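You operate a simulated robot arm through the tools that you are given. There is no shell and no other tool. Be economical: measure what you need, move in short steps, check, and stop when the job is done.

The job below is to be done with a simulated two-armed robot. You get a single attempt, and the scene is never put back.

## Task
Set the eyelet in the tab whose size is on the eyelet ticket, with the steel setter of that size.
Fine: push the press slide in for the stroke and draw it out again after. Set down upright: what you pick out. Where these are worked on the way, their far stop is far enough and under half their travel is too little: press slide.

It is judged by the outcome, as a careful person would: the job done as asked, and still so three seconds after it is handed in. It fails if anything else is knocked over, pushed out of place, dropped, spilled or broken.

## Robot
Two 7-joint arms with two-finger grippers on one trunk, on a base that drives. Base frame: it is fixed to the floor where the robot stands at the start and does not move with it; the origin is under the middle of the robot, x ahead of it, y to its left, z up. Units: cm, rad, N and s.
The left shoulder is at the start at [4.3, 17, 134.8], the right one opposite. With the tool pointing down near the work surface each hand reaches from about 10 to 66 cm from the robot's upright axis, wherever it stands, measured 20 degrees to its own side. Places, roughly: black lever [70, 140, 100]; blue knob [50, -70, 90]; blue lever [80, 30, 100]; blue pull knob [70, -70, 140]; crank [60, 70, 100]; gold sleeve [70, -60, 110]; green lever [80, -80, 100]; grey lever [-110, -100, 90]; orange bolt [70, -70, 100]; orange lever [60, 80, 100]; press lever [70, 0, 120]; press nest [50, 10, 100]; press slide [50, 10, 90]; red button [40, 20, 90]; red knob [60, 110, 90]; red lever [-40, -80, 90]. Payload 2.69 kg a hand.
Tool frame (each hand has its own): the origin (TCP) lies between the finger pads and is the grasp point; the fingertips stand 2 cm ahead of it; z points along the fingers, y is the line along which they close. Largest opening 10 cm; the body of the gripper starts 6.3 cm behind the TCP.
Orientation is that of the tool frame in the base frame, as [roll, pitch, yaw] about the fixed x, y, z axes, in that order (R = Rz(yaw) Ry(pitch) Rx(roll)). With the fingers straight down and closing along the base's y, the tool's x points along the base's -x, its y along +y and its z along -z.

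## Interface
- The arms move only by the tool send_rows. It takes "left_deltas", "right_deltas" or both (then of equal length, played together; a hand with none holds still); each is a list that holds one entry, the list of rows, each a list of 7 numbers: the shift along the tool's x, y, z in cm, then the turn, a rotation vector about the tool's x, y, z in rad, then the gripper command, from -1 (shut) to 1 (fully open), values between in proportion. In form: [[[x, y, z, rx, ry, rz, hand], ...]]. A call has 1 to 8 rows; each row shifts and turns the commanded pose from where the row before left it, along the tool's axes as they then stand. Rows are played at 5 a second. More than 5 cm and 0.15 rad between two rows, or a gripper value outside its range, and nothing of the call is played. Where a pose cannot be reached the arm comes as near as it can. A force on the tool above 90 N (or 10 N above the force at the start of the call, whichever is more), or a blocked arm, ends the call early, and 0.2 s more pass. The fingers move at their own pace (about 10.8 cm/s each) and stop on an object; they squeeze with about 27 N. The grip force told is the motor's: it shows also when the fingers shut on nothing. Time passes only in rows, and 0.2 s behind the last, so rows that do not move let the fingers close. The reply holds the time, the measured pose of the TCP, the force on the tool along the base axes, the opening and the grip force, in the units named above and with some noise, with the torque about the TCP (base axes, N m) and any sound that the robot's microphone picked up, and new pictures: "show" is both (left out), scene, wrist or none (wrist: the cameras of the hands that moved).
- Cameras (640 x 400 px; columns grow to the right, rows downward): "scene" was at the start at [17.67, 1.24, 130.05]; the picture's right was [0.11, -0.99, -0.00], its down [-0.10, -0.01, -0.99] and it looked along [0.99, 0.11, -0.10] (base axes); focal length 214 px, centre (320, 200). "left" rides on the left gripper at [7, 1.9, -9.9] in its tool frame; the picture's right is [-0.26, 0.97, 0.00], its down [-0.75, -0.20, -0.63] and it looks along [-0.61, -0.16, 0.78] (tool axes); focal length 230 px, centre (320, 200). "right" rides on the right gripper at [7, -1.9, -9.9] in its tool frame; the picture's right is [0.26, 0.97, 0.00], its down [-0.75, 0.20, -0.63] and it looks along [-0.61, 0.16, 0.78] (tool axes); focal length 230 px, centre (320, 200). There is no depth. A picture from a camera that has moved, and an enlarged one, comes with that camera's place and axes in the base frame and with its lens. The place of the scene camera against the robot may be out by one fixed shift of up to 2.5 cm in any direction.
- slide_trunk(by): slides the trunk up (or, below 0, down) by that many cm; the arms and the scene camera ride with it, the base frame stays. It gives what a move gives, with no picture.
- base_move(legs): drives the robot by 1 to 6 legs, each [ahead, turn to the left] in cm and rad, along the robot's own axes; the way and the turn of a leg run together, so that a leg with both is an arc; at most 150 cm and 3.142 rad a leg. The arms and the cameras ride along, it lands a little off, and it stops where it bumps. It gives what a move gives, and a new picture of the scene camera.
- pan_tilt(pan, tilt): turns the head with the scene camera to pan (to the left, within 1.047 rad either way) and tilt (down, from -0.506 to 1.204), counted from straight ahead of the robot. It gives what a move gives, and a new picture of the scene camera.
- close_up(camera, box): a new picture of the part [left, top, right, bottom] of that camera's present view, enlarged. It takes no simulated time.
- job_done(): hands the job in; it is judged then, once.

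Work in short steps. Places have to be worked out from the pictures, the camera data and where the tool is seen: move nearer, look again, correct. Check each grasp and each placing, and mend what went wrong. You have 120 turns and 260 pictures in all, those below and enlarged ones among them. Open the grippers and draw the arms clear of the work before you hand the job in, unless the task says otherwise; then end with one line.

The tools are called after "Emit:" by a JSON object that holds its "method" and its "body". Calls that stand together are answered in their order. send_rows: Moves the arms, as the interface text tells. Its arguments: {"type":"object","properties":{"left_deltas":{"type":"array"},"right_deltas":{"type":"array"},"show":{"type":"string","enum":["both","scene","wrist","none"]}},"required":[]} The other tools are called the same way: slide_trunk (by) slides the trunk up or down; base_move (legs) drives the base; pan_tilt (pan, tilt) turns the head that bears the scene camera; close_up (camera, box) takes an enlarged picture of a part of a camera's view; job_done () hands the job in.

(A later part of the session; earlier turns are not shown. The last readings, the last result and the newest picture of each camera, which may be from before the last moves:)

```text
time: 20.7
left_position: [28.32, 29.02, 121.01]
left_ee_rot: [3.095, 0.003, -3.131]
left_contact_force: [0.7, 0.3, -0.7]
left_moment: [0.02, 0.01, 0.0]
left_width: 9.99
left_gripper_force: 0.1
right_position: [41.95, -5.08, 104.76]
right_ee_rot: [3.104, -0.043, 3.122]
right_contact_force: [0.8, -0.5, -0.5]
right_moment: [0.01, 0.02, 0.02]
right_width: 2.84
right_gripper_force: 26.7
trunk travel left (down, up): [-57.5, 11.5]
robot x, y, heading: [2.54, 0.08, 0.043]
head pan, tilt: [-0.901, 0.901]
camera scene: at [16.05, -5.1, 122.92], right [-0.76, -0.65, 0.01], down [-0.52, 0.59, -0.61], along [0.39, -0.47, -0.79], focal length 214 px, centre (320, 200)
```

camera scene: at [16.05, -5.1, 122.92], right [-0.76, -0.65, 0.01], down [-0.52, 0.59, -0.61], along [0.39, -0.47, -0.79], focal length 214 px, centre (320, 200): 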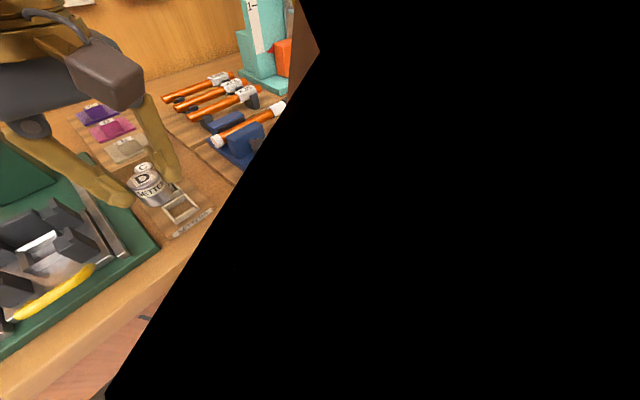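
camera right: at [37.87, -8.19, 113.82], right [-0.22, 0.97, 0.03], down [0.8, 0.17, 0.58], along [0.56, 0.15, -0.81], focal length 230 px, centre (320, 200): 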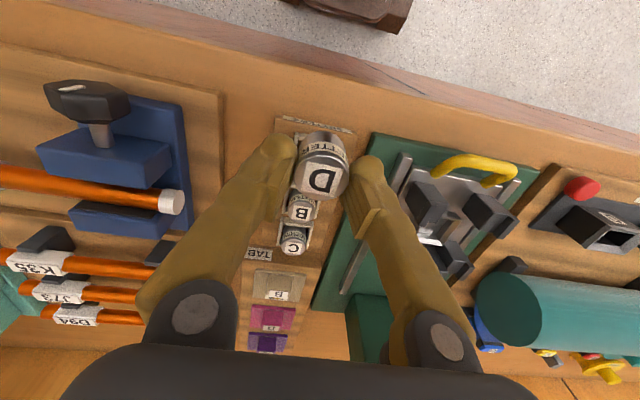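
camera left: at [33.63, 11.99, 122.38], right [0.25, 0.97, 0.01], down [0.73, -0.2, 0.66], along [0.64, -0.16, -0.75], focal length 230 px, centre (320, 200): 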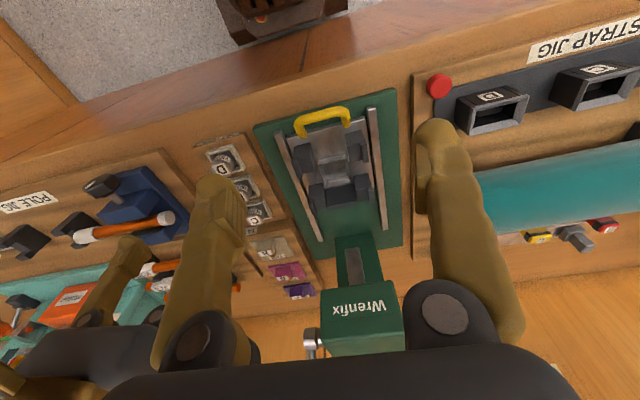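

Both upper arms are folded close to head and torso. I drive back 12 cm and then stretch both hands forward to free the arms.

Emit:
{"method": "base_move", "body": {"legs": [[-12, 0]]}}

Emit:
{"method": "send_rows", "body": {"right_deltas": [[[-4, 0, -1, 0, 0, 0, -1], [-4, 0, -1, 0, 0, 0, -1], [0, 0, 0, 0, 0, 0, -1], [0, 0, 0, 0, 0, 0, -1]]], "left_deltas": [[[-4, 0, 0, 0, 0, 0, 1], [-4, 0, 0, 0, 0, 0, 1], [-4, 0, 0, 0, 0, 0, 1], [-4, 0, 0, 0, 0, 0, 1]]], "show": "none"}}

Emit:
{"method": "pan_tilt", "body": {"pan": 0, "tilt": 0.6}}

```text
time: 21.9
left_position: [16.15, 28.5, 121.06]
left_ee_rot: [3.098, 0.0, -3.131]
left_contact_force: [-0.7, 0.1, 0.1]
left_moment: [-0.03, 0.01, -0.01]
left_width: 10.01
left_gripper_force: 0.1
right_position: [29.73, -5.66, 104.72]
right_ee_rot: [3.108, -0.043, 3.123]
right_contact_force: [-0.4, 0.2, -1.4]
right_moment: [-0.01, 0.02, 0.03]
right_width: 2.84
right_gripper_force: 27.2
trunk travel left (down, up): [-57.5, 11.5]
robot x, y, heading: [-9.73, -0.71, 0.041]
head pan, tilt: [-0.901, 0.901]
camera scene: at [3.97, -5.61, 122.91], right [-0.76, -0.65, 0.01], down [-0.52, 0.59, -0.61], along [0.39, -0.47, -0.79], focal length 214 px, centre (320, 200)
```

scene: 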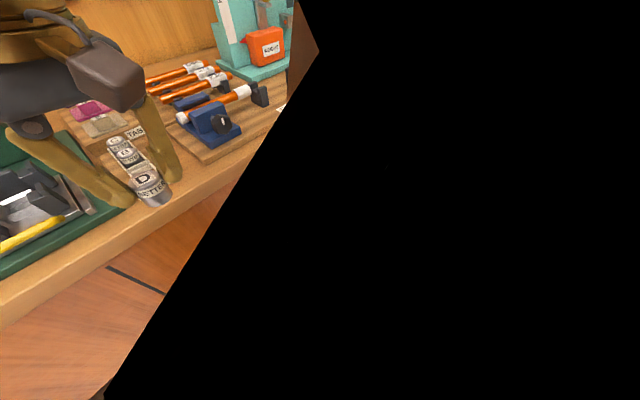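

```text
time: 22.9
left_position: [30.5, 28.74, 121.7]
left_ee_rot: [3.094, 0.017, -3.128]
left_contact_force: [0.6, 0.4, 0.9]
left_moment: [0.0, 0.04, 0.03]
left_width: 10.02
left_gripper_force: 0.0
right_position: [36.33, -5.82, 106.81]
right_ee_rot: [3.105, -0.031, 3.125]
right_contact_force: [1.1, 0.1, -2.0]
right_moment: [0.0, 0.01, -0.01]
right_width: 2.83
right_gripper_force: 26.9
trunk travel left (down, up): [-57.5, 11.5]
robot x, y, heading: [-9.56, -0.3, 0.042]
head pan, tilt: [-0.901, 0.901]
```

```text
time: 24.1
left_position: [30.17, 28.56, 121.81]
left_ee_rot: [3.095, 0.02, -3.131]
left_contact_force: [0.5, 0.2, 0.3]
left_moment: [-0.04, -0.01, 0.0]
left_width: 10.01
left_gripper_force: 0.1
right_position: [36.14, -5.84, 107.01]
right_ee_rot: [3.107, -0.027, 3.124]
right_contact_force: [-0.3, -0.9, -0.2]
right_moment: [0.0, -0.01, 0.02]
right_width: 2.82
right_gripper_force: 27.4
trunk travel left (down, up): [-57.5, 11.5]
robot x, y, heading: [-9.66, -0.77, 0.044]
head pan, tilt: [0.0, 0.6]
camera scene: at [7.82, 0.47, 125.32], right [0.04, -1.0, 0.0], down [-0.58, -0.02, -0.82], along [0.81, 0.04, -0.58], focal length 214 px, centre (320, 200)
```

scene: 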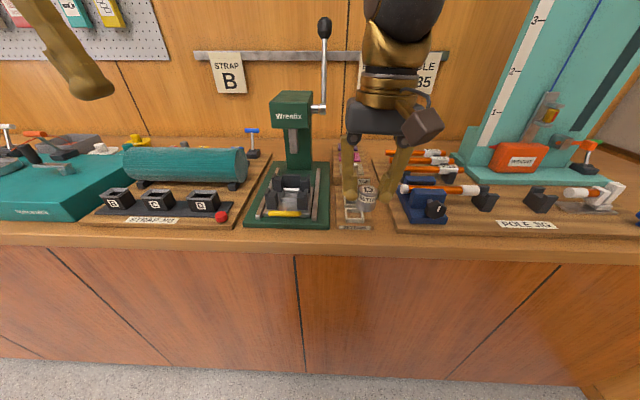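

Now I turn left 0.4 rad with the hands clear of the bench items.

Emit:
{"method": "base_move", "body": {"legs": [[0, 0.4]]}}

```text
time: 25.8
left_position: [15.77, 41.78, 121.81]
left_ee_rot: [3.094, 0.018, -2.733]
left_contact_force: [0.1, -0.6, -0.5]
left_moment: [0.02, 0.03, -0.03]
left_width: 10.02
left_gripper_force: 0.0
right_position: [34.69, 12.23, 107.0]
right_ee_rot: [3.106, -0.03, -2.761]
right_contact_force: [-0.1, -0.3, -1.0]
right_moment: [-0.02, 0.0, 0.03]
right_width: 2.82
right_gripper_force: 26.7
trunk travel left (down, up): [-57.5, 11.5]
robot x, y, heading: [-9.22, -0.85, 0.445]
head pan, tilt: [0.0, 0.6]
camera scene: at [6.22, 7.21, 125.32], right [0.43, -0.9, 0.0], down [-0.52, -0.25, -0.82], along [0.74, 0.35, -0.58], focal length 214 px, centre (320, 200)
```

scene: 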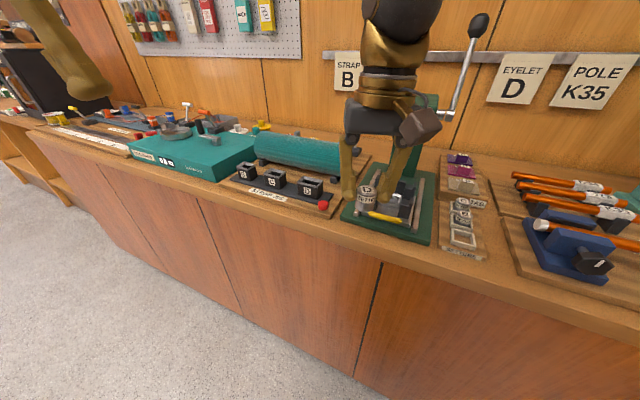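

I square the hand to the bench axes and look at the nest with the wrist camera.

Emit:
{"method": "send_rows", "body": {"right_deltas": [[[0, 0, 0, 0.035, -0.03, 0.12, -1], [0, 0, 0, 0, 0, 0.13, -1], [0, 0, 0, 0, 0, 0.13, -1], [-4, 0, 0, 0, 0, 0, -1], [-4, -1, 0, 0, 0, 0, -1], [0, 0, 0, 0, 0, 0, -1], [0, 0, 0, 0, 0, 0, -1]]]}}

```text
time: 27.4
left_position: [14.11, 40.91, 122.14]
left_ee_rot: [3.096, 0.034, -2.732]
left_contact_force: [0.1, 0.4, -1.0]
left_moment: [-0.01, 0.03, -0.03]
left_width: 10.0
left_gripper_force: 0.1
right_position: [41.16, 10.54, 107.58]
right_ee_rot: [3.138, 0.014, -3.139]
right_contact_force: [-0.1, -0.3, -0.8]
right_moment: [0.0, 0.01, 0.0]
right_width: 2.84
right_gripper_force: 27.2
trunk travel left (down, up): [-57.5, 11.5]
robot x, y, heading: [-9.54, -0.78, 0.445]
head pan, tilt: [0.0, 0.6]
camera scene: at [6.31, 7.23, 125.31], right [0.43, -0.9, 0.0], down [-0.52, -0.25, -0.81], along [0.74, 0.35, -0.58], focal length 214 px, centre (320, 200)
camera right: at [34.01, 8.74, 117.61], right [-0.26, 0.97, 0.0], down [0.74, 0.2, 0.64], along [0.62, 0.16, -0.77], focal length 230 px, centre (320, 200)
```

scene: 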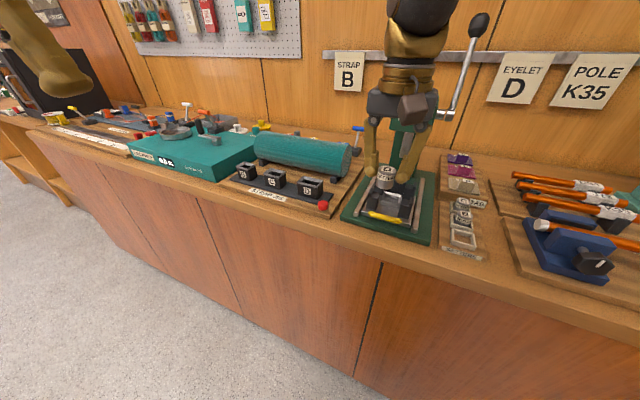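
right: 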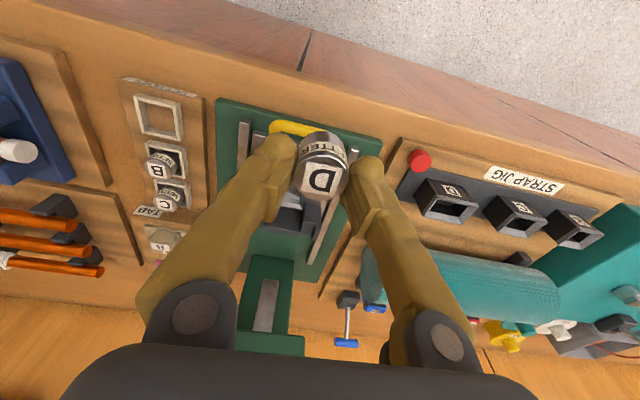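

From three earlier views the collar rim triangulates near (52.1, 9.7, 95). The held setter hides it now, so I swing the hand 11 cm to the left to view the nest unobstructed.

Emit:
{"method": "send_rows", "body": {"right_deltas": [[[0, 4, 0, 0, 0, 0, -1], [0, 4, 0, 0, 0, 0, -1], [0, 4, 0, 0, 0, 0, -1], [0, 0, 0, 0, 0, 0, -1], [0, 0, 0, 0, 0, 0, -1]]], "show": "none"}}

Emit:
{"method": "close_up", "body": {"camera": "right", "box": [80, 80, 280, 280]}}

```text
time: 28.4
left_position: [12.03, 39.83, 123.25]
left_ee_rot: [3.092, 0.054, -2.731]
left_contact_force: [-1.2, -1.2, 0.7]
left_moment: [0.09, -0.06, -0.01]
left_width: 10.02
left_gripper_force: 0.0
right_position: [41.69, 19.85, 108.88]
right_ee_rot: [3.11, 0.009, 3.074]
right_contact_force: [-0.8, -0.7, -1.5]
right_moment: [0.03, -0.09, -0.03]
right_width: 2.86
right_gripper_force: 27.2
trunk travel left (down, up): [-57.5, 11.5]
robot x, y, heading: [-9.38, -0.66, 0.447]
head pan, tilt: [0.0, 0.6]
stopped in row 4 (right hand): the arm was blocked; the commanded pose is now the measured one
```

```text
2.00 times, centred on (180, 180) of right
camera zoom: at [34.35, 18.17, 118.82], right [-0.19, 0.98, 0.03], down [0.76, 0.13, 0.64], along [0.63, 0.14, -0.77], focal length 460 px, centre (600, 240)
```

zoom: 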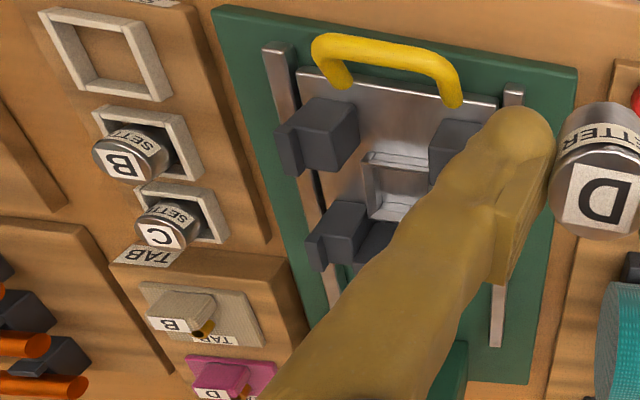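

Collar confirmed: x 49.8–54.3, centre about (52.0, 9.8), and the gap between posts is wide enough for the fingers. I bring the setter over it at z≈106, levelling again.

Emit:
{"method": "send_rows", "body": {"right_deltas": [[[0, -4, 0, 0.032, 0.009, -0.068, -1], [0, -4, 0, 0, 0, 0, -1], [-3, -2, 0, 0, 0, 0, -1], [-4, 0, 0, 0, 0, 0, -1], [-3.3, 0, 2, 0, 0, 0, -1], [0, 0, 0, 0, 0, 0, -1], [0, 0, 0, 0, 0, 0, -1]]]}}

Emit:
{"method": "close_up", "body": {"camera": "scene", "box": [320, 120, 460, 260]}}

```text
time: 28.7
left_position: [10.2, 39.11, 123.74]
left_ee_rot: [3.093, 0.069, -2.731]
left_contact_force: [0.4, -0.8, 0.6]
left_moment: [0.07, -0.01, 0.01]
left_width: 10.0
left_gripper_force: 0.1
right_position: [40.1, 17.2, 109.22]
right_ee_rot: [3.122, 0.009, 3.09]
right_contact_force: [-0.4, 0.6, -1.0]
right_moment: [0.05, -0.06, 0.01]
right_width: 2.8
right_gripper_force: 27.0
trunk travel left (down, up): [-57.5, 11.5]
robot x, y, heading: [-9.13, -0.9, 0.442]
head pan, tilt: [0.0, 0.6]
stopped in row 1 (right hand): the arm was blocked; the commanded pose is now the measured one
camera scene: at [6.13, 7.11, 125.35], right [0.43, -0.9, 0.0], down [-0.52, -0.25, -0.82], along [0.74, 0.35, -0.58], focal length 214 px, centre (320, 200)
camera right: at [32.93, 15.6, 119.12], right [-0.21, 0.98, 0.02], down [0.75, 0.15, 0.64], along [0.62, 0.15, -0.77], focal length 230 px, centre (320, 200)
```

scene: 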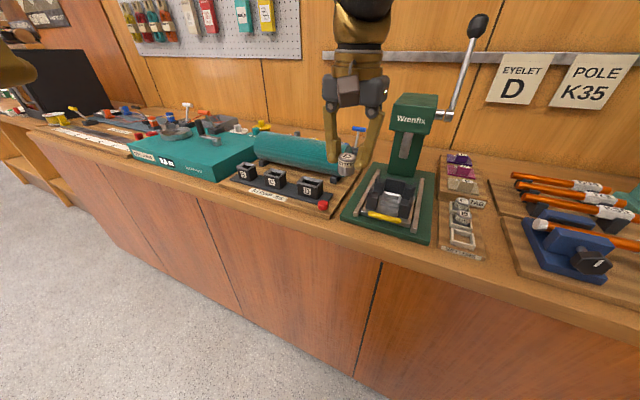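
right: 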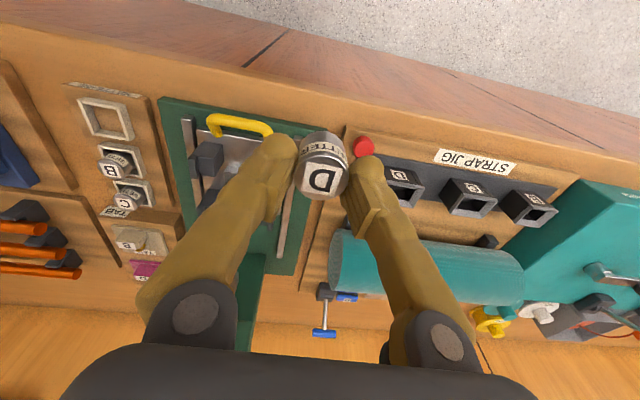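

```text
2.86 times, centred on (390, 190) of scene
camera zoom: at [6.13, 7.11, 125.35], right [0.43, -0.9, 0.0], down [-0.52, -0.25, -0.82], along [0.74, 0.35, -0.58], focal length 613 px, centre (120, 229)
```

zoom: 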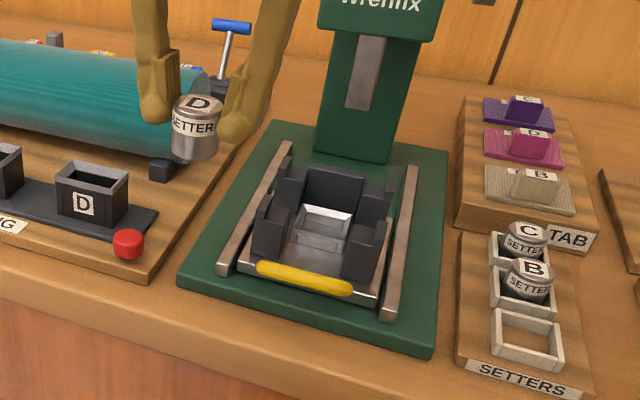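

The left arm keeps being pushed while the right is "blocked": the two arms are touching each other. I stretch the left hand forward and outward, and bring the right back toward the press.

Emit:
{"method": "send_rows", "body": {"left_deltas": [[[-4, 2, 0, 0, 0, 0, 1], [-4, 2, 0, 0, 0, 0, 1], [-4, 2, 0, 0, 0, 0, 1], [-4, 0, 0, 0, 0, 0, 1], [0, 0, 0, 0, 0, 0, 1], [0, 0, 0, 0, 0, 0, 1]]], "right_deltas": [[[0, -3, 0, 0, 0, 0, -1], [0, -3, 0, 0.019, 0.009, -0.05, -1], [0, -1.4, 0, 0, 0, 0, -1], [0, 0, 0, 0, 0, 0, -1], [0, 0, 0, 0, 0, 0, -1], [0, 0, 0, 0, 0, 0, -1]]], "show": "none"}}

Emit:
{"method": "pan_tilt", "body": {"pan": 0.9, "tilt": 0.3}}

```text
time: 30.1
left_position: [22.81, 51.13, 125.0]
left_ee_rot: [3.094, 0.065, -2.732]
left_contact_force: [0.7, -0.7, -0.1]
left_moment: [0.01, 0.01, 0.02]
left_width: 9.99
left_gripper_force: 0.1
right_position: [39.95, 10.58, 109.53]
right_ee_rot: [3.139, 0.012, -3.125]
right_contact_force: [0.4, 0.3, -0.9]
right_moment: [0.0, -0.02, 0.03]
right_width: 2.85
right_gripper_force: 27.4
trunk travel left (down, up): [-57.5, 11.5]
robot x, y, heading: [-9.25, -0.98, 0.442]
head pan, tilt: [0.0, 0.6]
```

```text
time: 31.3
left_position: [22.75, 50.96, 124.93]
left_ee_rot: [3.093, 0.066, -2.731]
left_contact_force: [-1.2, 0.4, 0.3]
left_moment: [0.03, 0.0, -0.02]
left_width: 9.99
left_gripper_force: 0.0
right_position: [39.81, 10.53, 109.4]
right_ee_rot: [3.141, 0.012, -3.126]
right_contact_force: [0.7, 0.4, -0.5]
right_moment: [0.0, 0.01, -0.01]
right_width: 2.87
right_gripper_force: 27.2
trunk travel left (down, up): [-57.5, 11.5]
robot x, y, heading: [-9.51, -0.85, 0.441]
head pan, tilt: [0.901, 0.3]
camera scene: at [0.4, 12.53, 128.12], right [0.97, -0.23, -0.01], down [-0.08, -0.3, -0.95], along [0.21, 0.93, -0.31], focal length 214 px, centre (320, 200)
```

scene: 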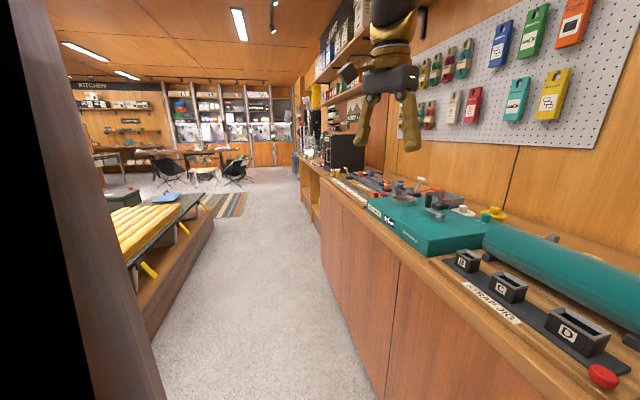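

Arms are apart now. I bring the setter over the collar at (52.0, 9.8) and turn the head back.

Emit:
{"method": "send_rows", "body": {"right_deltas": [[[-4, -0.7, 0, 0, 0.012, 0.016, -1], [-4, 0, 0, 0, 0, 0, -1], [-4.2, 0, 0, 0, 0, 0, -1], [0, 0, 4, 0, 0, 0, -1], [0, 0, 0, 0, 0, 0, -1], [0, 0, 0, 0, 0, 0, -1]]], "show": "wrist"}}

Emit:
{"method": "pan_tilt", "body": {"pan": -0.2, "tilt": 0.7}}

Emit:
{"method": "close_up", "body": {"camera": "scene", "box": [250, 80, 390, 220]}}

```text
time: 32.2
left_position: [20.61, 49.99, 125.97]
left_ee_rot: [3.092, 0.087, -2.731]
left_contact_force: [0.6, -0.4, 0.3]
left_moment: [0.0, -0.06, -0.01]
left_width: 10.01
left_gripper_force: 0.0
right_position: [50.72, 9.2, 110.2]
right_ee_rot: [3.129, 0.026, 3.141]
right_contact_force: [-0.4, -0.6, -1.8]
right_moment: [0.02, -0.1, 0.01]
right_width: 2.83
right_gripper_force: 27.6
trunk travel left (down, up): [-57.5, 11.5]
robot x, y, heading: [-9.27, -0.86, 0.448]
head pan, tilt: [0.901, 0.3]
stopped in row 4 (right hand): the arm was blocked; the commanded pose is now the measured one
camera right: at [43.34, 7.35, 119.99], right [-0.26, 0.97, 0.01], down [0.73, 0.19, 0.65], along [0.63, 0.17, -0.76], focal length 230 px, centre (320, 200)
```

right: 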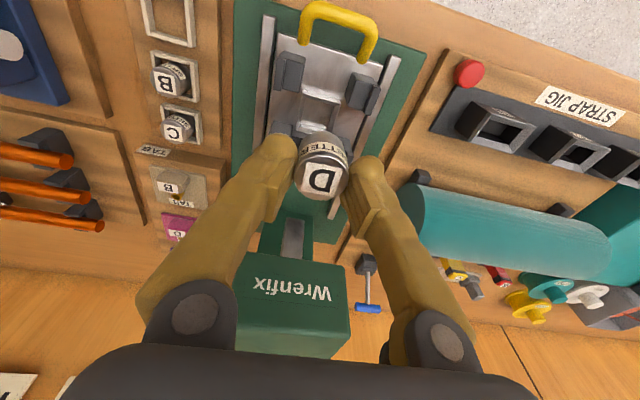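

```text
time: 33.5
left_position: [20.98, 50.09, 125.66]
left_ee_rot: [3.092, 0.083, -2.729]
left_contact_force: [-0.1, 0.7, 0.0]
left_moment: [0.01, -0.03, -0.01]
left_width: 9.98
left_gripper_force: 0.0
right_position: [50.79, 9.41, 109.82]
right_ee_rot: [3.131, 0.02, 3.142]
right_contact_force: [0.0, 0.5, -0.7]
right_moment: [0.01, -0.01, 0.01]
right_width: 2.82
right_gripper_force: 27.0
trunk travel left (down, up): [-57.5, 11.5]
robot x, y, heading: [-9.46, -0.77, 0.441]
head pan, tilt: [-0.201, 0.7]
camera scene: at [6.54, 5.47, 124.46], right [0.24, -0.97, 0.0], down [-0.64, -0.16, -0.75], along [0.73, 0.18, -0.66], focal length 214 px, centre (320, 200)
```

scene: 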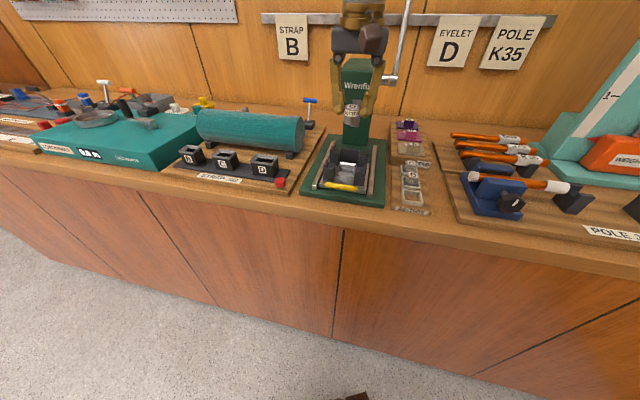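

```text
2.86 times, centred on (320, 150) of scene
camera zoom: at [6.54, 5.47, 124.46], right [0.24, -0.97, 0.0], down [-0.64, -0.16, -0.75], along [0.73, 0.18, -0.66], focal length 613 px, centre (320, 343)
```

zoom: 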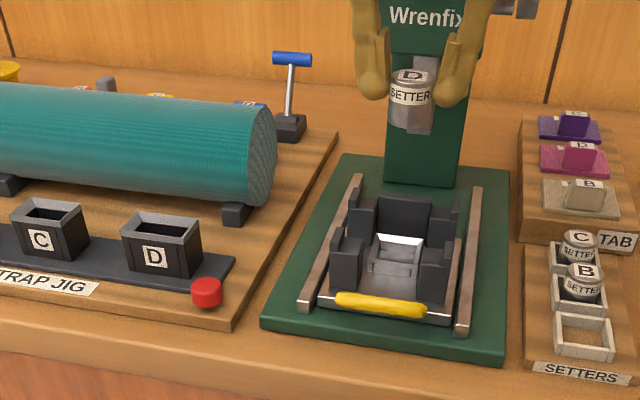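

The stops also coincide with fast moves that make the body sway. I continue with smaller steps: correct the levelling and position, then descend slowly.

Emit:
{"method": "send_rows", "body": {"right_deltas": [[[-0.6, 0.2, 0, 0.011, 0.02, 0, -1], [-0.6, 0.2, 1, 0, 0, 0, -1], [0, 0, 1.5, 0, 0, 0, -1], [0, 0, 1.5, 0, 0, 0, -1], [0, 0, 1, 0, 0, 0, -1], [0, 0, 0, 0, 0, 0, -1], [0, 0, 0, 0, 0, 0, -1]]]}}

Emit:
{"method": "close_up", "body": {"camera": "scene", "box": [280, 80, 420, 220]}}

```text
time: 33.8
left_position: [18.79, 49.14, 126.74]
left_ee_rot: [3.093, 0.105, -2.732]
left_contact_force: [0.2, -0.4, 0.1]
left_moment: [0.05, -0.07, -0.03]
left_width: 10.0
left_gripper_force: 0.1
right_position: [49.32, 8.6, 111.18]
right_ee_rot: [3.126, 0.033, 3.14]
right_contact_force: [-1.7, -0.2, -1.0]
right_moment: [0.03, -0.08, -0.02]
right_width: 2.81
right_gripper_force: 27.0
trunk travel left (down, up): [-57.5, 11.5]
robot x, y, heading: [-9.35, -0.37, 0.445]
head pan, tilt: [-0.201, 0.7]
stopped in row 1 (right hand): the arm was blocked; the commanded pose is now the measured one
camera scene: at [6.15, 5.3, 124.53], right [0.24, -0.97, 0.0], down [-0.64, -0.16, -0.76], along [0.73, 0.18, -0.65], focal length 214 px, centre (320, 200)
camera right: at [41.99, 6.76, 120.92], right [-0.26, 0.97, 0.01], down [0.73, 0.19, 0.66], along [0.63, 0.17, -0.75], focal length 230 px, centre (320, 200)
```

scene: 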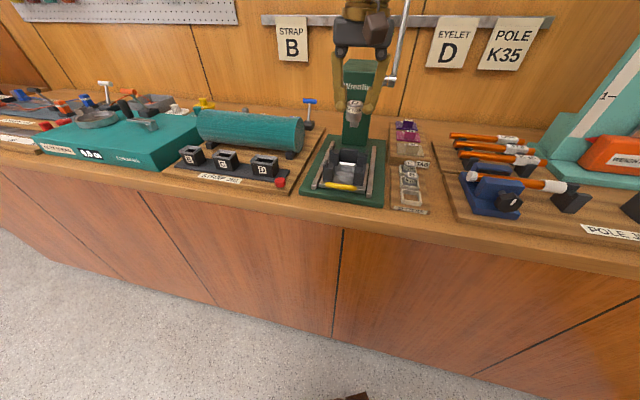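
right: 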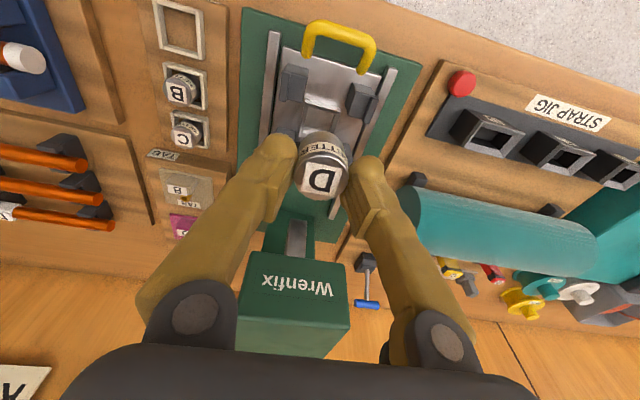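

```text
2.86 times, centred on (350, 150) of scene
camera zoom: at [6.15, 5.3, 124.53], right [0.24, -0.97, 0.0], down [-0.64, -0.16, -0.76], along [0.73, 0.18, -0.65], focal length 613 px, centre (234, 343)
```

zoom: 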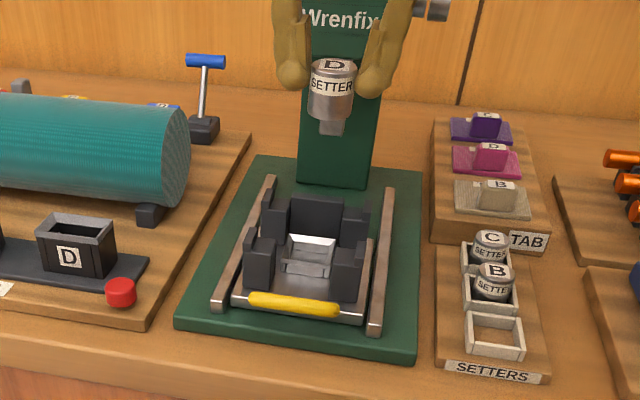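

Blocked right away, with both arms shifting back. I look for the contact along the right arm and downward.

Emit:
{"method": "pan_tilt", "body": {"pan": -1.0, "tilt": 0.2}}

Emit:
{"method": "pan_tilt", "body": {"pan": 0.0, "tilt": 1.2}}

Emit:
{"method": "pan_tilt", "body": {"pan": -0.2, "tilt": 0}}

```text
time: 35.0
left_position: [19.21, 49.38, 126.47]
left_ee_rot: [3.091, 0.101, -2.73]
left_contact_force: [-0.5, -0.7, 0.2]
left_moment: [0.0, 0.02, -0.02]
left_width: 10.0
left_gripper_force: 0.0
right_position: [49.73, 8.87, 110.91]
right_ee_rot: [3.129, 0.027, 3.139]
right_contact_force: [-0.6, -0.2, -0.3]
right_moment: [0.0, -0.03, -0.02]
right_width: 2.83
right_gripper_force: 26.6
trunk travel left (down, up): [-57.5, 11.5]
robot x, y, heading: [-9.33, -0.56, 0.445]
head pan, tilt: [-1.0, 0.201]
camera scene: at [6.19, -1.49, 129.06], right [-0.53, -0.85, 0.01], down [-0.18, 0.1, -0.98], along [0.83, -0.52, -0.21], focal length 214 px, centre (320, 200)
```

scene: 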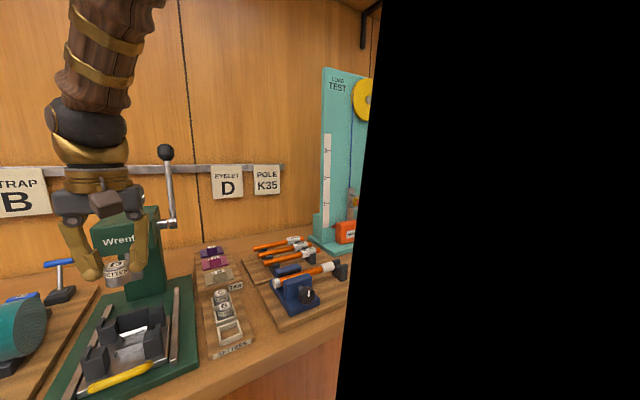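

```text
time: 36.2
left_position: [19.11, 49.29, 126.51]
left_ee_rot: [3.092, 0.099, -2.731]
left_contact_force: [0.8, -0.5, -0.3]
left_moment: [0.0, -0.02, -0.03]
left_width: 10.03
left_gripper_force: 0.0
right_position: [49.69, 8.93, 110.83]
right_ee_rot: [3.129, 0.029, 3.141]
right_contact_force: [-0.1, -0.5, -1.1]
right_moment: [0.01, 0.04, -0.01]
right_width: 2.81
right_gripper_force: 27.2
trunk travel left (down, up): [-57.5, 11.5]
robot x, y, heading: [-9.22, -0.74, 0.444]
head pan, tilt: [0.0, 1.201]
camera scene: at [3.24, 5.78, 120.92], right [0.43, -0.9, 0.0], down [-0.85, -0.4, -0.35], along [0.31, 0.15, -0.94], focal length 214 px, centre (320, 200)
```

scene: 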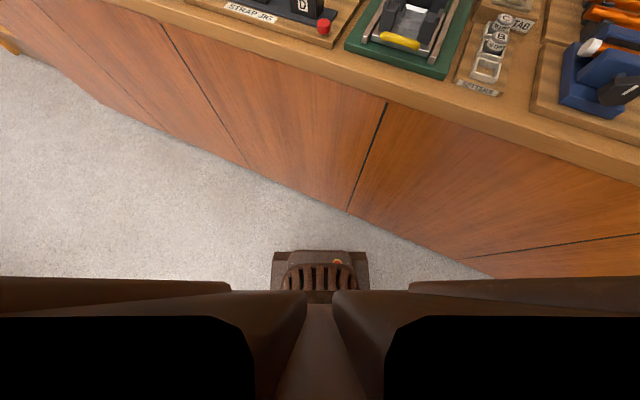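

```text
time: 37.6
left_position: [19.22, 49.38, 126.4]
left_ee_rot: [3.092, 0.1, -2.73]
left_contact_force: [-0.5, -0.2, 0.0]
left_moment: [0.0, -0.01, -0.03]
left_width: 9.97
left_gripper_force: 0.1
right_position: [49.78, 8.85, 110.86]
right_ee_rot: [3.129, 0.027, 3.139]
right_contact_force: [0.4, -0.5, -1.5]
right_moment: [-0.02, -0.02, 0.02]
right_width: 2.82
right_gripper_force: 26.6
trunk travel left (down, up): [-57.5, 11.5]
robot x, y, heading: [-9.46, -0.69, 0.445]
head pan, tilt: [-0.201, 0.0]
camera scene: at [7.08, 5.62, 130.83], right [0.24, -0.97, 0.0], down [-0.02, -0.01, -1.0], along [0.97, 0.24, -0.02], focal length 214 px, centre (320, 200)
```

scene: 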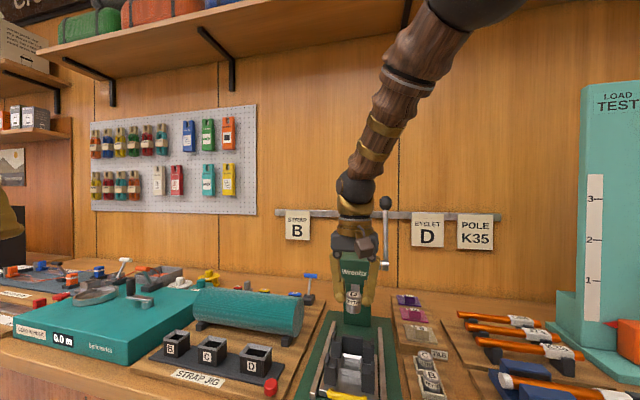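

Forearm rises steeply to an elbow high above; perhaps it meets the wall shelf. I look upward.

Emit:
{"method": "pan_tilt", "body": {"pan": -0.5, "tilt": -0.5}}

Emit:
{"method": "pan_tilt", "body": {"pan": 0.4, "tilt": -0.5}}

```text
time: 38.6
left_position: [19.22, 49.35, 126.5]
left_ee_rot: [3.093, 0.098, -2.731]
left_contact_force: [1.1, 1.4, -0.4]
left_moment: [0.03, -0.02, 0.03]
left_width: 9.97
left_gripper_force: 0.2
right_position: [49.77, 8.86, 110.88]
right_ee_rot: [3.13, 0.029, 3.14]
right_contact_force: [0.1, -0.3, -1.6]
right_moment: [0.04, -0.01, -0.02]
right_width: 2.82
right_gripper_force: 27.4
trunk travel left (down, up): [-57.5, 11.5]
robot x, y, heading: [-9.49, -0.45, 0.444]
head pan, tilt: [-0.499, -0.499]
camera scene: at [5.1, 3.11, 134.89], right [-0.06, -1.0, 0.01], down [0.46, -0.03, -0.89], along [0.88, -0.05, 0.46], focal length 214 px, centre (320, 200)
```

scene: 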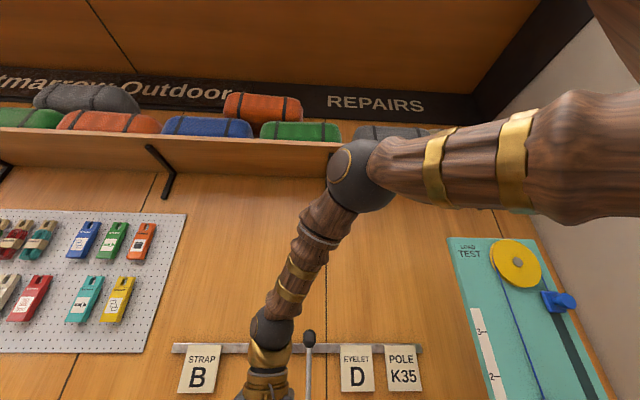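

```text
time: 39.8
left_position: [19.12, 49.35, 126.48]
left_ee_rot: [3.092, 0.099, -2.732]
left_contact_force: [-0.2, 0.4, 0.3]
left_moment: [0.0, 0.01, 0.01]
left_width: 9.98
left_gripper_force: 0.0
right_position: [49.67, 8.84, 110.86]
right_ee_rot: [3.129, 0.027, 3.14]
right_contact_force: [0.2, -0.3, -1.4]
right_moment: [0.03, -0.01, -0.01]
right_width: 2.86
right_gripper_force: 27.1
trunk travel left (down, up): [-57.5, 11.5]
robot x, y, heading: [-9.03, -0.67, 0.442]
head pan, tilt: [0.4, -0.499]
camera scene: at [2.87, 8.49, 134.89], right [0.75, -0.67, -0.01], down [0.31, 0.35, -0.89], along [0.59, 0.66, 0.46], focal length 214 px, centre (320, 200)
```

scene: 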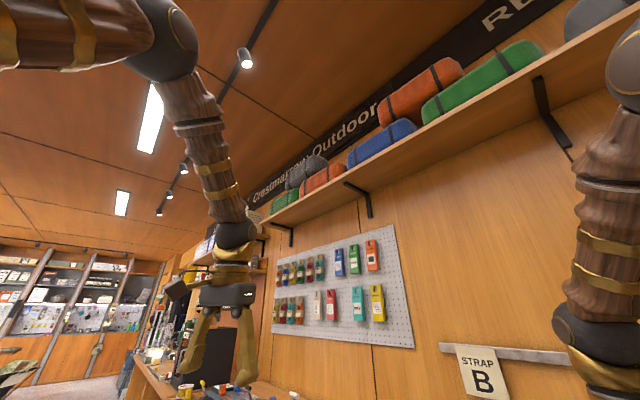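

That's it: the elbow is against the wall shelf. I back off 8 cm, then lower the trunk in steps while raising the hands.

Emit:
{"method": "base_move", "body": {"legs": [[-8, 0]]}}

Emit:
{"method": "slide_trunk", "body": {"by": -6}}

Emit:
{"method": "send_rows", "body": {"right_deltas": [[[0, 0, -2.5, 0, 0, 0, -1], [0, 0, -2.5, 0, 0, 0, -1], [0, 0, -2.5, 0, 0, 0, -1], [0, 0, -2, 0, 0, 0, -1], [0, 0, 0, 0, 0, 0, -1]]], "show": "none"}}

Emit:
{"method": "slide_trunk", "body": {"by": -10}}

Emit:
{"method": "pan_tilt", "body": {"pan": -0.5, "tilt": -0.3}}

```text
time: 40.5
left_position: [15.31, 47.6, 127.73]
left_ee_rot: [3.094, 0.126, -2.731]
left_contact_force: [0.0, -0.6, -0.2]
left_moment: [-0.01, -0.02, -0.01]
left_width: 9.99
left_gripper_force: 0.1
right_position: [46.31, 7.34, 112.39]
right_ee_rot: [3.119, 0.052, 3.141]
right_contact_force: [-0.4, -0.9, -1.5]
right_moment: [0.0, -0.04, -0.01]
right_width: 2.84
right_gripper_force: 26.8
trunk travel left (down, up): [-57.5, 11.5]
robot x, y, heading: [-9.99, -1.16, 0.443]
head pan, tilt: [0.4, -0.499]
stopped in leg 1: the robot was blocked; the commanded pose is now the measured one
camera scene: at [2.39, 8.28, 134.85], right [0.75, -0.67, -0.01], down [0.3, 0.35, -0.89], along [0.59, 0.66, 0.46], focal length 214 px, centre (320, 200)
```

scene: 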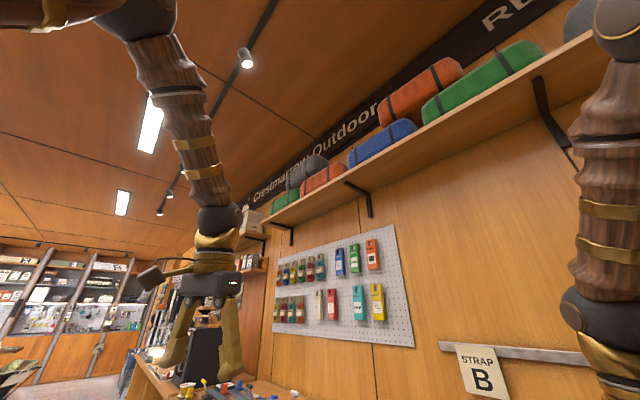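

```text
time: 41.5
left_position: [15.11, 47.43, 121.82]
left_ee_rot: [3.093, 0.129, -2.73]
left_contact_force: [-0.2, 0.4, -0.5]
left_moment: [0.02, 0.0, 0.0]
left_width: 10.01
left_gripper_force: 0.1
right_position: [46.15, 7.17, 106.64]
right_ee_rot: [3.115, 0.056, 3.141]
right_contact_force: [-0.2, 0.3, -1.4]
right_moment: [-0.03, -0.04, -0.02]
right_width: 2.82
right_gripper_force: 27.0
trunk travel left (down, up): [-51.5, 17.5]
robot x, y, heading: [-9.88, -0.93, 0.441]
head pan, tilt: [0.4, -0.499]
```

```text
time: 42.7
left_position: [15.22, 47.33, 121.88]
left_ee_rot: [3.094, 0.13, -2.731]
left_contact_force: [-0.5, 0.3, -0.6]
left_moment: [0.0, 0.02, -0.02]
left_width: 10.01
left_gripper_force: 0.0
right_position: [45.75, 7.06, 116.04]
right_ee_rot: [3.117, 0.053, 3.141]
right_contact_force: [1.2, -0.7, -1.4]
right_moment: [-0.02, 0.02, 0.02]
right_width: 2.82
right_gripper_force: 26.5
trunk travel left (down, up): [-51.5, 17.5]
robot x, y, heading: [-10.28, -0.94, 0.444]
head pan, tilt: [0.4, -0.499]
```

```text
time: 44.0
left_position: [15.15, 47.45, 111.92]
left_ee_rot: [3.092, 0.129, -2.731]
left_contact_force: [0.3, 0.1, -0.2]
left_moment: [0.01, 0.02, 0.01]
left_width: 10.0
left_gripper_force: 0.1
right_position: [45.61, 6.96, 106.04]
right_ee_rot: [3.117, 0.056, 3.141]
right_contact_force: [0.4, 0.4, -0.8]
right_moment: [0.03, 0.0, 0.01]
right_width: 2.84
right_gripper_force: 26.8
trunk travel left (down, up): [-41.5, 27.5]
robot x, y, heading: [-10.01, -1.41, 0.441]
head pan, tilt: [0.4, -0.499]
```

```text
time: 45.2
left_position: [15.12, 47.37, 111.78]
left_ee_rot: [3.093, 0.129, -2.732]
left_contact_force: [-0.5, 0.5, -1.2]
left_moment: [0.0, -0.01, 0.02]
left_width: 10.01
left_gripper_force: 0.0
right_position: [45.6, 6.93, 106.02]
right_ee_rot: [3.116, 0.057, 3.141]
right_contact_force: [0.0, 0.4, -1.2]
right_moment: [-0.03, 0.01, 0.02]
right_width: 2.8
right_gripper_force: 27.0
trunk travel left (down, up): [-41.5, 27.5]
robot x, y, heading: [-9.97, -0.87, 0.442]
head pan, tilt: [-0.499, -0.3]
camera scene: at [5.21, 2.57, 117.43], right [-0.06, -1.0, 0.01], down [0.28, -0.02, -0.96], along [0.96, -0.05, 0.28], focal length 214 px, centre (320, 200)
```

scene: 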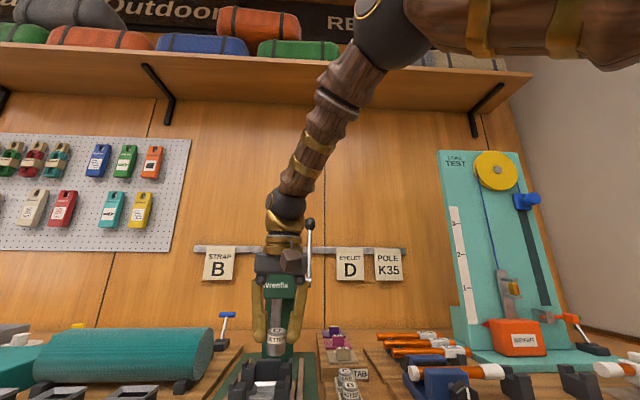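

The elbow is actually well clear of the shelf; the stops seem to come from tracking lag on quick moves, each leaving a small backward offset. The trunk is now lower; I level the hand and creep slowly to above the collar.

Emit:
{"method": "send_rows", "body": {"right_deltas": [[[0, 0, 0, 0.025, 0.03, 0, -1], [-1, 0.5, 0, 0, 0.027, 0, -1], [-1.5, 0.8, 0, 0, 0, 0, -1], [-1.5, 0.8, 0, 0, 0, 0, -1], [-1.5, 0.8, 0, 0, 0, 0, -1], [-0.9, 0, 0, 0, 0, 0, -1], [0, 0, 0, 0, 0, 0, -1], [0, 0, 0, 0, 0, 0, -1]]], "show": "wrist"}}

Emit:
{"method": "pan_tilt", "body": {"pan": -0.2, "tilt": 0.5}}

```text
time: 46.5
left_position: [12.89, 46.33, 112.72]
left_ee_rot: [3.094, 0.153, -2.731]
left_contact_force: [-1.8, -1.0, 0.0]
left_moment: [0.04, -0.12, 0.02]
left_width: 9.98
left_gripper_force: 0.0
right_position: [49.71, 9.2, 107.44]
right_ee_rot: [3.133, 0.016, 3.139]
right_contact_force: [-2.1, 0.1, -0.6]
right_moment: [0.04, -0.06, -0.06]
right_width: 2.84
right_gripper_force: 26.7
trunk travel left (down, up): [-41.5, 27.5]
robot x, y, heading: [-10.13, -1.05, 0.441]
head pan, tilt: [-0.499, -0.3]
stopped in row 6 (right hand): the arm was blocked; the commanded pose is now the measured one
camera right: at [42.51, 7.27, 117.25], right [-0.26, 0.97, 0.0], down [0.74, 0.19, 0.64], along [0.62, 0.17, -0.77], focal length 230 px, centre (320, 200)
```

right: 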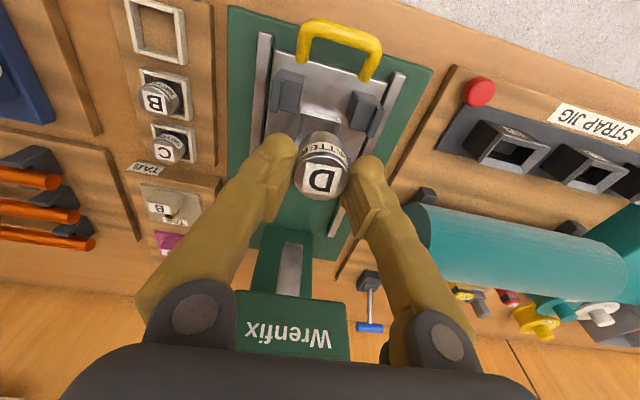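

```text
time: 47.7
left_position: [13.5, 46.64, 112.44]
left_ee_rot: [3.094, 0.144, -2.731]
left_contact_force: [-0.1, -0.1, 0.8]
left_moment: [-0.01, 0.04, -0.04]
left_width: 9.97
left_gripper_force: 0.1
right_position: [50.31, 9.38, 106.89]
right_ee_rot: [3.138, 0.011, 3.14]
right_contact_force: [0.2, 0.0, -1.3]
right_moment: [-0.01, -0.01, 0.0]
right_width: 2.81
right_gripper_force: 26.8
trunk travel left (down, up): [-41.5, 27.5]
robot x, y, heading: [-10.17, -1.23, 0.438]
head pan, tilt: [-0.201, 0.499]
camera scene: at [6.13, 5.15, 110.23], right [0.24, -0.97, 0.0], down [-0.48, -0.12, -0.87], along [0.84, 0.21, -0.49], focal length 214 px, centre (320, 200)
```

scene: 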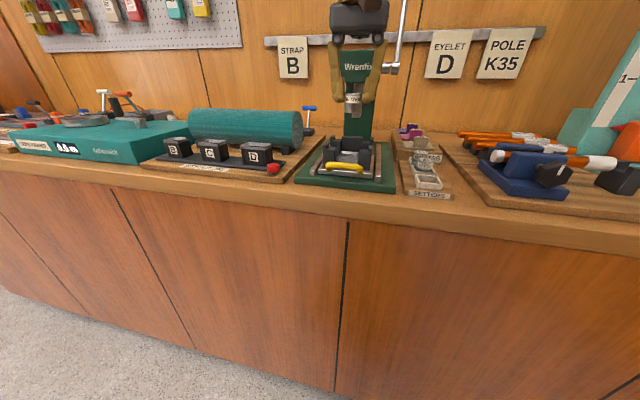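

The reply shows only lag-type stops, so I keep nudging in small calls: 1.7 cm forward, 0.4 left.

Emit:
{"method": "send_rows", "body": {"right_deltas": [[[-1, 0.2, 0, 0, 0.01, 0, -1], [-1, 0.2, 0.5, 0, 0, 0, -1], [0, 0, 0.5, 0, 0, 0, -1], [0, 0, 0, 0, 0, 0, -1], [0, 0, 0, 0, 0, 0, -1]]], "show": "none"}}

Emit:
{"method": "close_up", "body": {"camera": "scene", "box": [290, 70, 410, 200]}}

```text
time: 48.0
left_position: [11.57, 45.64, 113.49]
left_ee_rot: [3.095, 0.166, -2.731]
left_contact_force: [-1.8, -0.3, 0.2]
left_moment: [0.05, -0.12, 0.0]
left_width: 9.98
left_gripper_force: 0.0
right_position: [48.91, 8.54, 108.39]
right_ee_rot: [3.126, 0.025, 3.14]
right_contact_force: [-2.2, 0.3, -0.7]
right_moment: [0.05, -0.1, 0.02]
right_width: 2.81
right_gripper_force: 27.2
trunk travel left (down, up): [-41.5, 27.5]
robot x, y, heading: [-9.98, -1.1, 0.442]
head pan, tilt: [-0.201, 0.499]
stopped in row 1 (right hand): the arm was blocked; the commanded pose is now the measured one
```

```text
3.08 times, centred on (350, 135) of scene
camera zoom: at [5.7, 4.96, 110.31], right [0.24, -0.97, 0.0], down [-0.48, -0.12, -0.87], along [0.85, 0.21, -0.49], focal length 660 px, centre (228, 400)
```

zoom: 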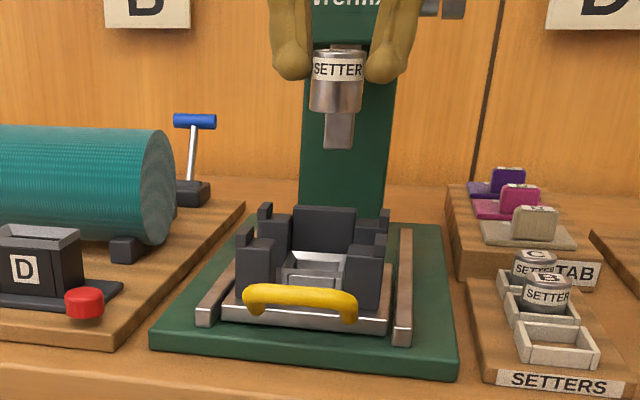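

The pattern fits: the body leans back ~0.02 rad, and after each stop the arm re-settles by that amount. I first play resting rows so it settles, then move in gentle steps.

Emit:
{"method": "send_rows", "body": {"right_deltas": [[[0, 0, 0, 0, 0, 0, -1], [0, 0, 0, 0, 0, 0, -1], [0, 0, 0, 0, 0, 0, -1], [0, 0, 0, 0, 0, 0, -1]]], "show": "none"}}

Emit:
{"method": "send_rows", "body": {"right_deltas": [[[-0.8, 0.3, 0, 0, 0.012, 0, -1], [-0.8, 0.3, 0.4, 0, 0.012, 0, -1], [0, 0, 0, 0, 0, 0, -1], [0, 0, 0, 0, 0, 0, -1]]], "show": "none"}}

```text
time: 49.0
left_position: [11.9, 45.89, 113.22]
left_ee_rot: [3.093, 0.16, -2.732]
left_contact_force: [0.3, -0.5, 0.8]
left_moment: [0.02, 0.02, 0.0]
left_width: 10.01
left_gripper_force: 0.1
right_position: [49.3, 8.72, 107.97]
right_ee_rot: [3.131, 0.022, 3.139]
right_contact_force: [0.0, 0.4, -2.1]
right_moment: [0.0, -0.01, -0.01]
right_width: 2.84
right_gripper_force: 27.1
trunk travel left (down, up): [-41.5, 27.5]
robot x, y, heading: [-9.84, -0.73, 0.443]
head pan, tilt: [-0.201, 0.499]
```

```text
time: 49.7
left_position: [9.59, 44.9, 112.35]
left_ee_rot: [3.095, 0.136, -2.733]
left_contact_force: [-1.1, 0.5, -0.7]
left_moment: [0.05, -0.08, 0.03]
left_width: 10.0
left_gripper_force: 0.1
right_position: [49.12, 8.56, 108.98]
right_ee_rot: [3.123, 0.016, 3.141]
right_contact_force: [-1.1, -0.4, -1.3]
right_moment: [0.0, -0.09, -0.02]
right_width: 2.81
right_gripper_force: 26.9
trunk travel left (down, up): [-41.5, 27.5]
robot x, y, heading: [-10.0, -0.95, 0.443]
head pan, tilt: [-0.201, 0.499]
stopped in row 3 (right hand): the arm was blocked; the commanded pose is now the measured one
```

Forward motion of the right hand is still resisted. Low trunk means steep wrist bend; I try the opposite: raise the trunk so the hand works lower relative to the shoulder.

Emit:
{"method": "slide_trunk", "body": {"by": 20}}

Emit:
{"method": "send_rows", "body": {"right_deltas": [[[0, 0, 2, 0, 0, 0, -1], [0, 0, 2.5, 0, 0, 0, -1], [0, 0, 2.5, 0, 0, 0, -1], [0, 0, 2.5, 0, 0, 0, -1], [0, 0, 2.5, 0, 0, 0, -1], [0, 0, 2.5, 0, 0, 0, -1], [0, 0, 2.5, 0, 0, 0, -1], [0, 0, 1, 0, 0, 0, -1]]], "show": "none"}}

Emit:
{"method": "pan_tilt", "body": {"pan": -0.4, "tilt": -0.1}}

```text
time: 50.8
left_position: [7.45, 43.81, 119.14]
left_ee_rot: [3.097, 0.079, -2.731]
left_contact_force: [-0.1, 0.0, 0.3]
left_moment: [0.03, -0.08, 0.02]
left_width: 10.04
left_gripper_force: 0.0
right_position: [47.73, 7.99, 118.3]
right_ee_rot: [3.118, 0.029, 3.141]
right_contact_force: [-1.6, -0.8, -1.1]
right_moment: [0.06, -0.07, 0.06]
right_width: 2.84
right_gripper_force: 27.0
trunk travel left (down, up): [-50.0, 19.0]
robot x, y, heading: [-10.68, -0.92, 0.439]
head pan, tilt: [-0.201, 0.499]
stopped: the arm was blocked; the commanded pose is now the measured one
```

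```text
time: 52.6
left_position: [7.85, 43.84, 119.05]
left_ee_rot: [3.097, 0.081, -2.731]
left_contact_force: [0.1, 0.2, 0.6]
left_moment: [-0.04, -0.02, 0.0]
left_width: 10.03
left_gripper_force: 0.0
right_position: [48.55, 8.55, 100.09]
right_ee_rot: [3.117, 0.031, 3.137]
right_contact_force: [1.0, 0.6, 7.2]
right_moment: [-0.07, 0.01, -0.01]
right_width: 2.83
right_gripper_force: 26.8
trunk travel left (down, up): [-50.0, 19.0]
robot x, y, heading: [-9.89, -0.85, 0.443]
head pan, tilt: [-0.201, 0.499]
```

```text
time: 53.6
left_position: [7.91, 43.96, 119.07]
left_ee_rot: [3.097, 0.079, -2.732]
left_contact_force: [0.5, -0.1, 0.2]
left_moment: [0.04, 0.05, -0.01]
left_width: 9.97
left_gripper_force: 0.1
right_position: [48.45, 8.48, 100.05]
right_ee_rot: [3.119, 0.028, 3.14]
right_contact_force: [3.5, 3.2, 11.7]
right_moment: [-0.06, -0.01, 0.0]
right_width: 2.83
right_gripper_force: 27.1
trunk travel left (down, up): [-50.0, 19.0]
robot x, y, heading: [-10.14, -1.08, 0.444]
head pan, tilt: [-0.4, -0.099]
camera scene: at [6.1, 3.47, 124.22], right [0.04, -1.0, 0.01], down [0.08, 0.0, -1.0], along [1.0, 0.04, 0.08], focal length 214 px, centre (320, 200)
```

scene: 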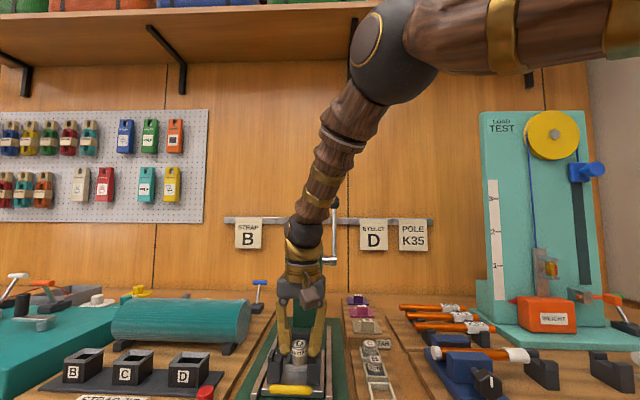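

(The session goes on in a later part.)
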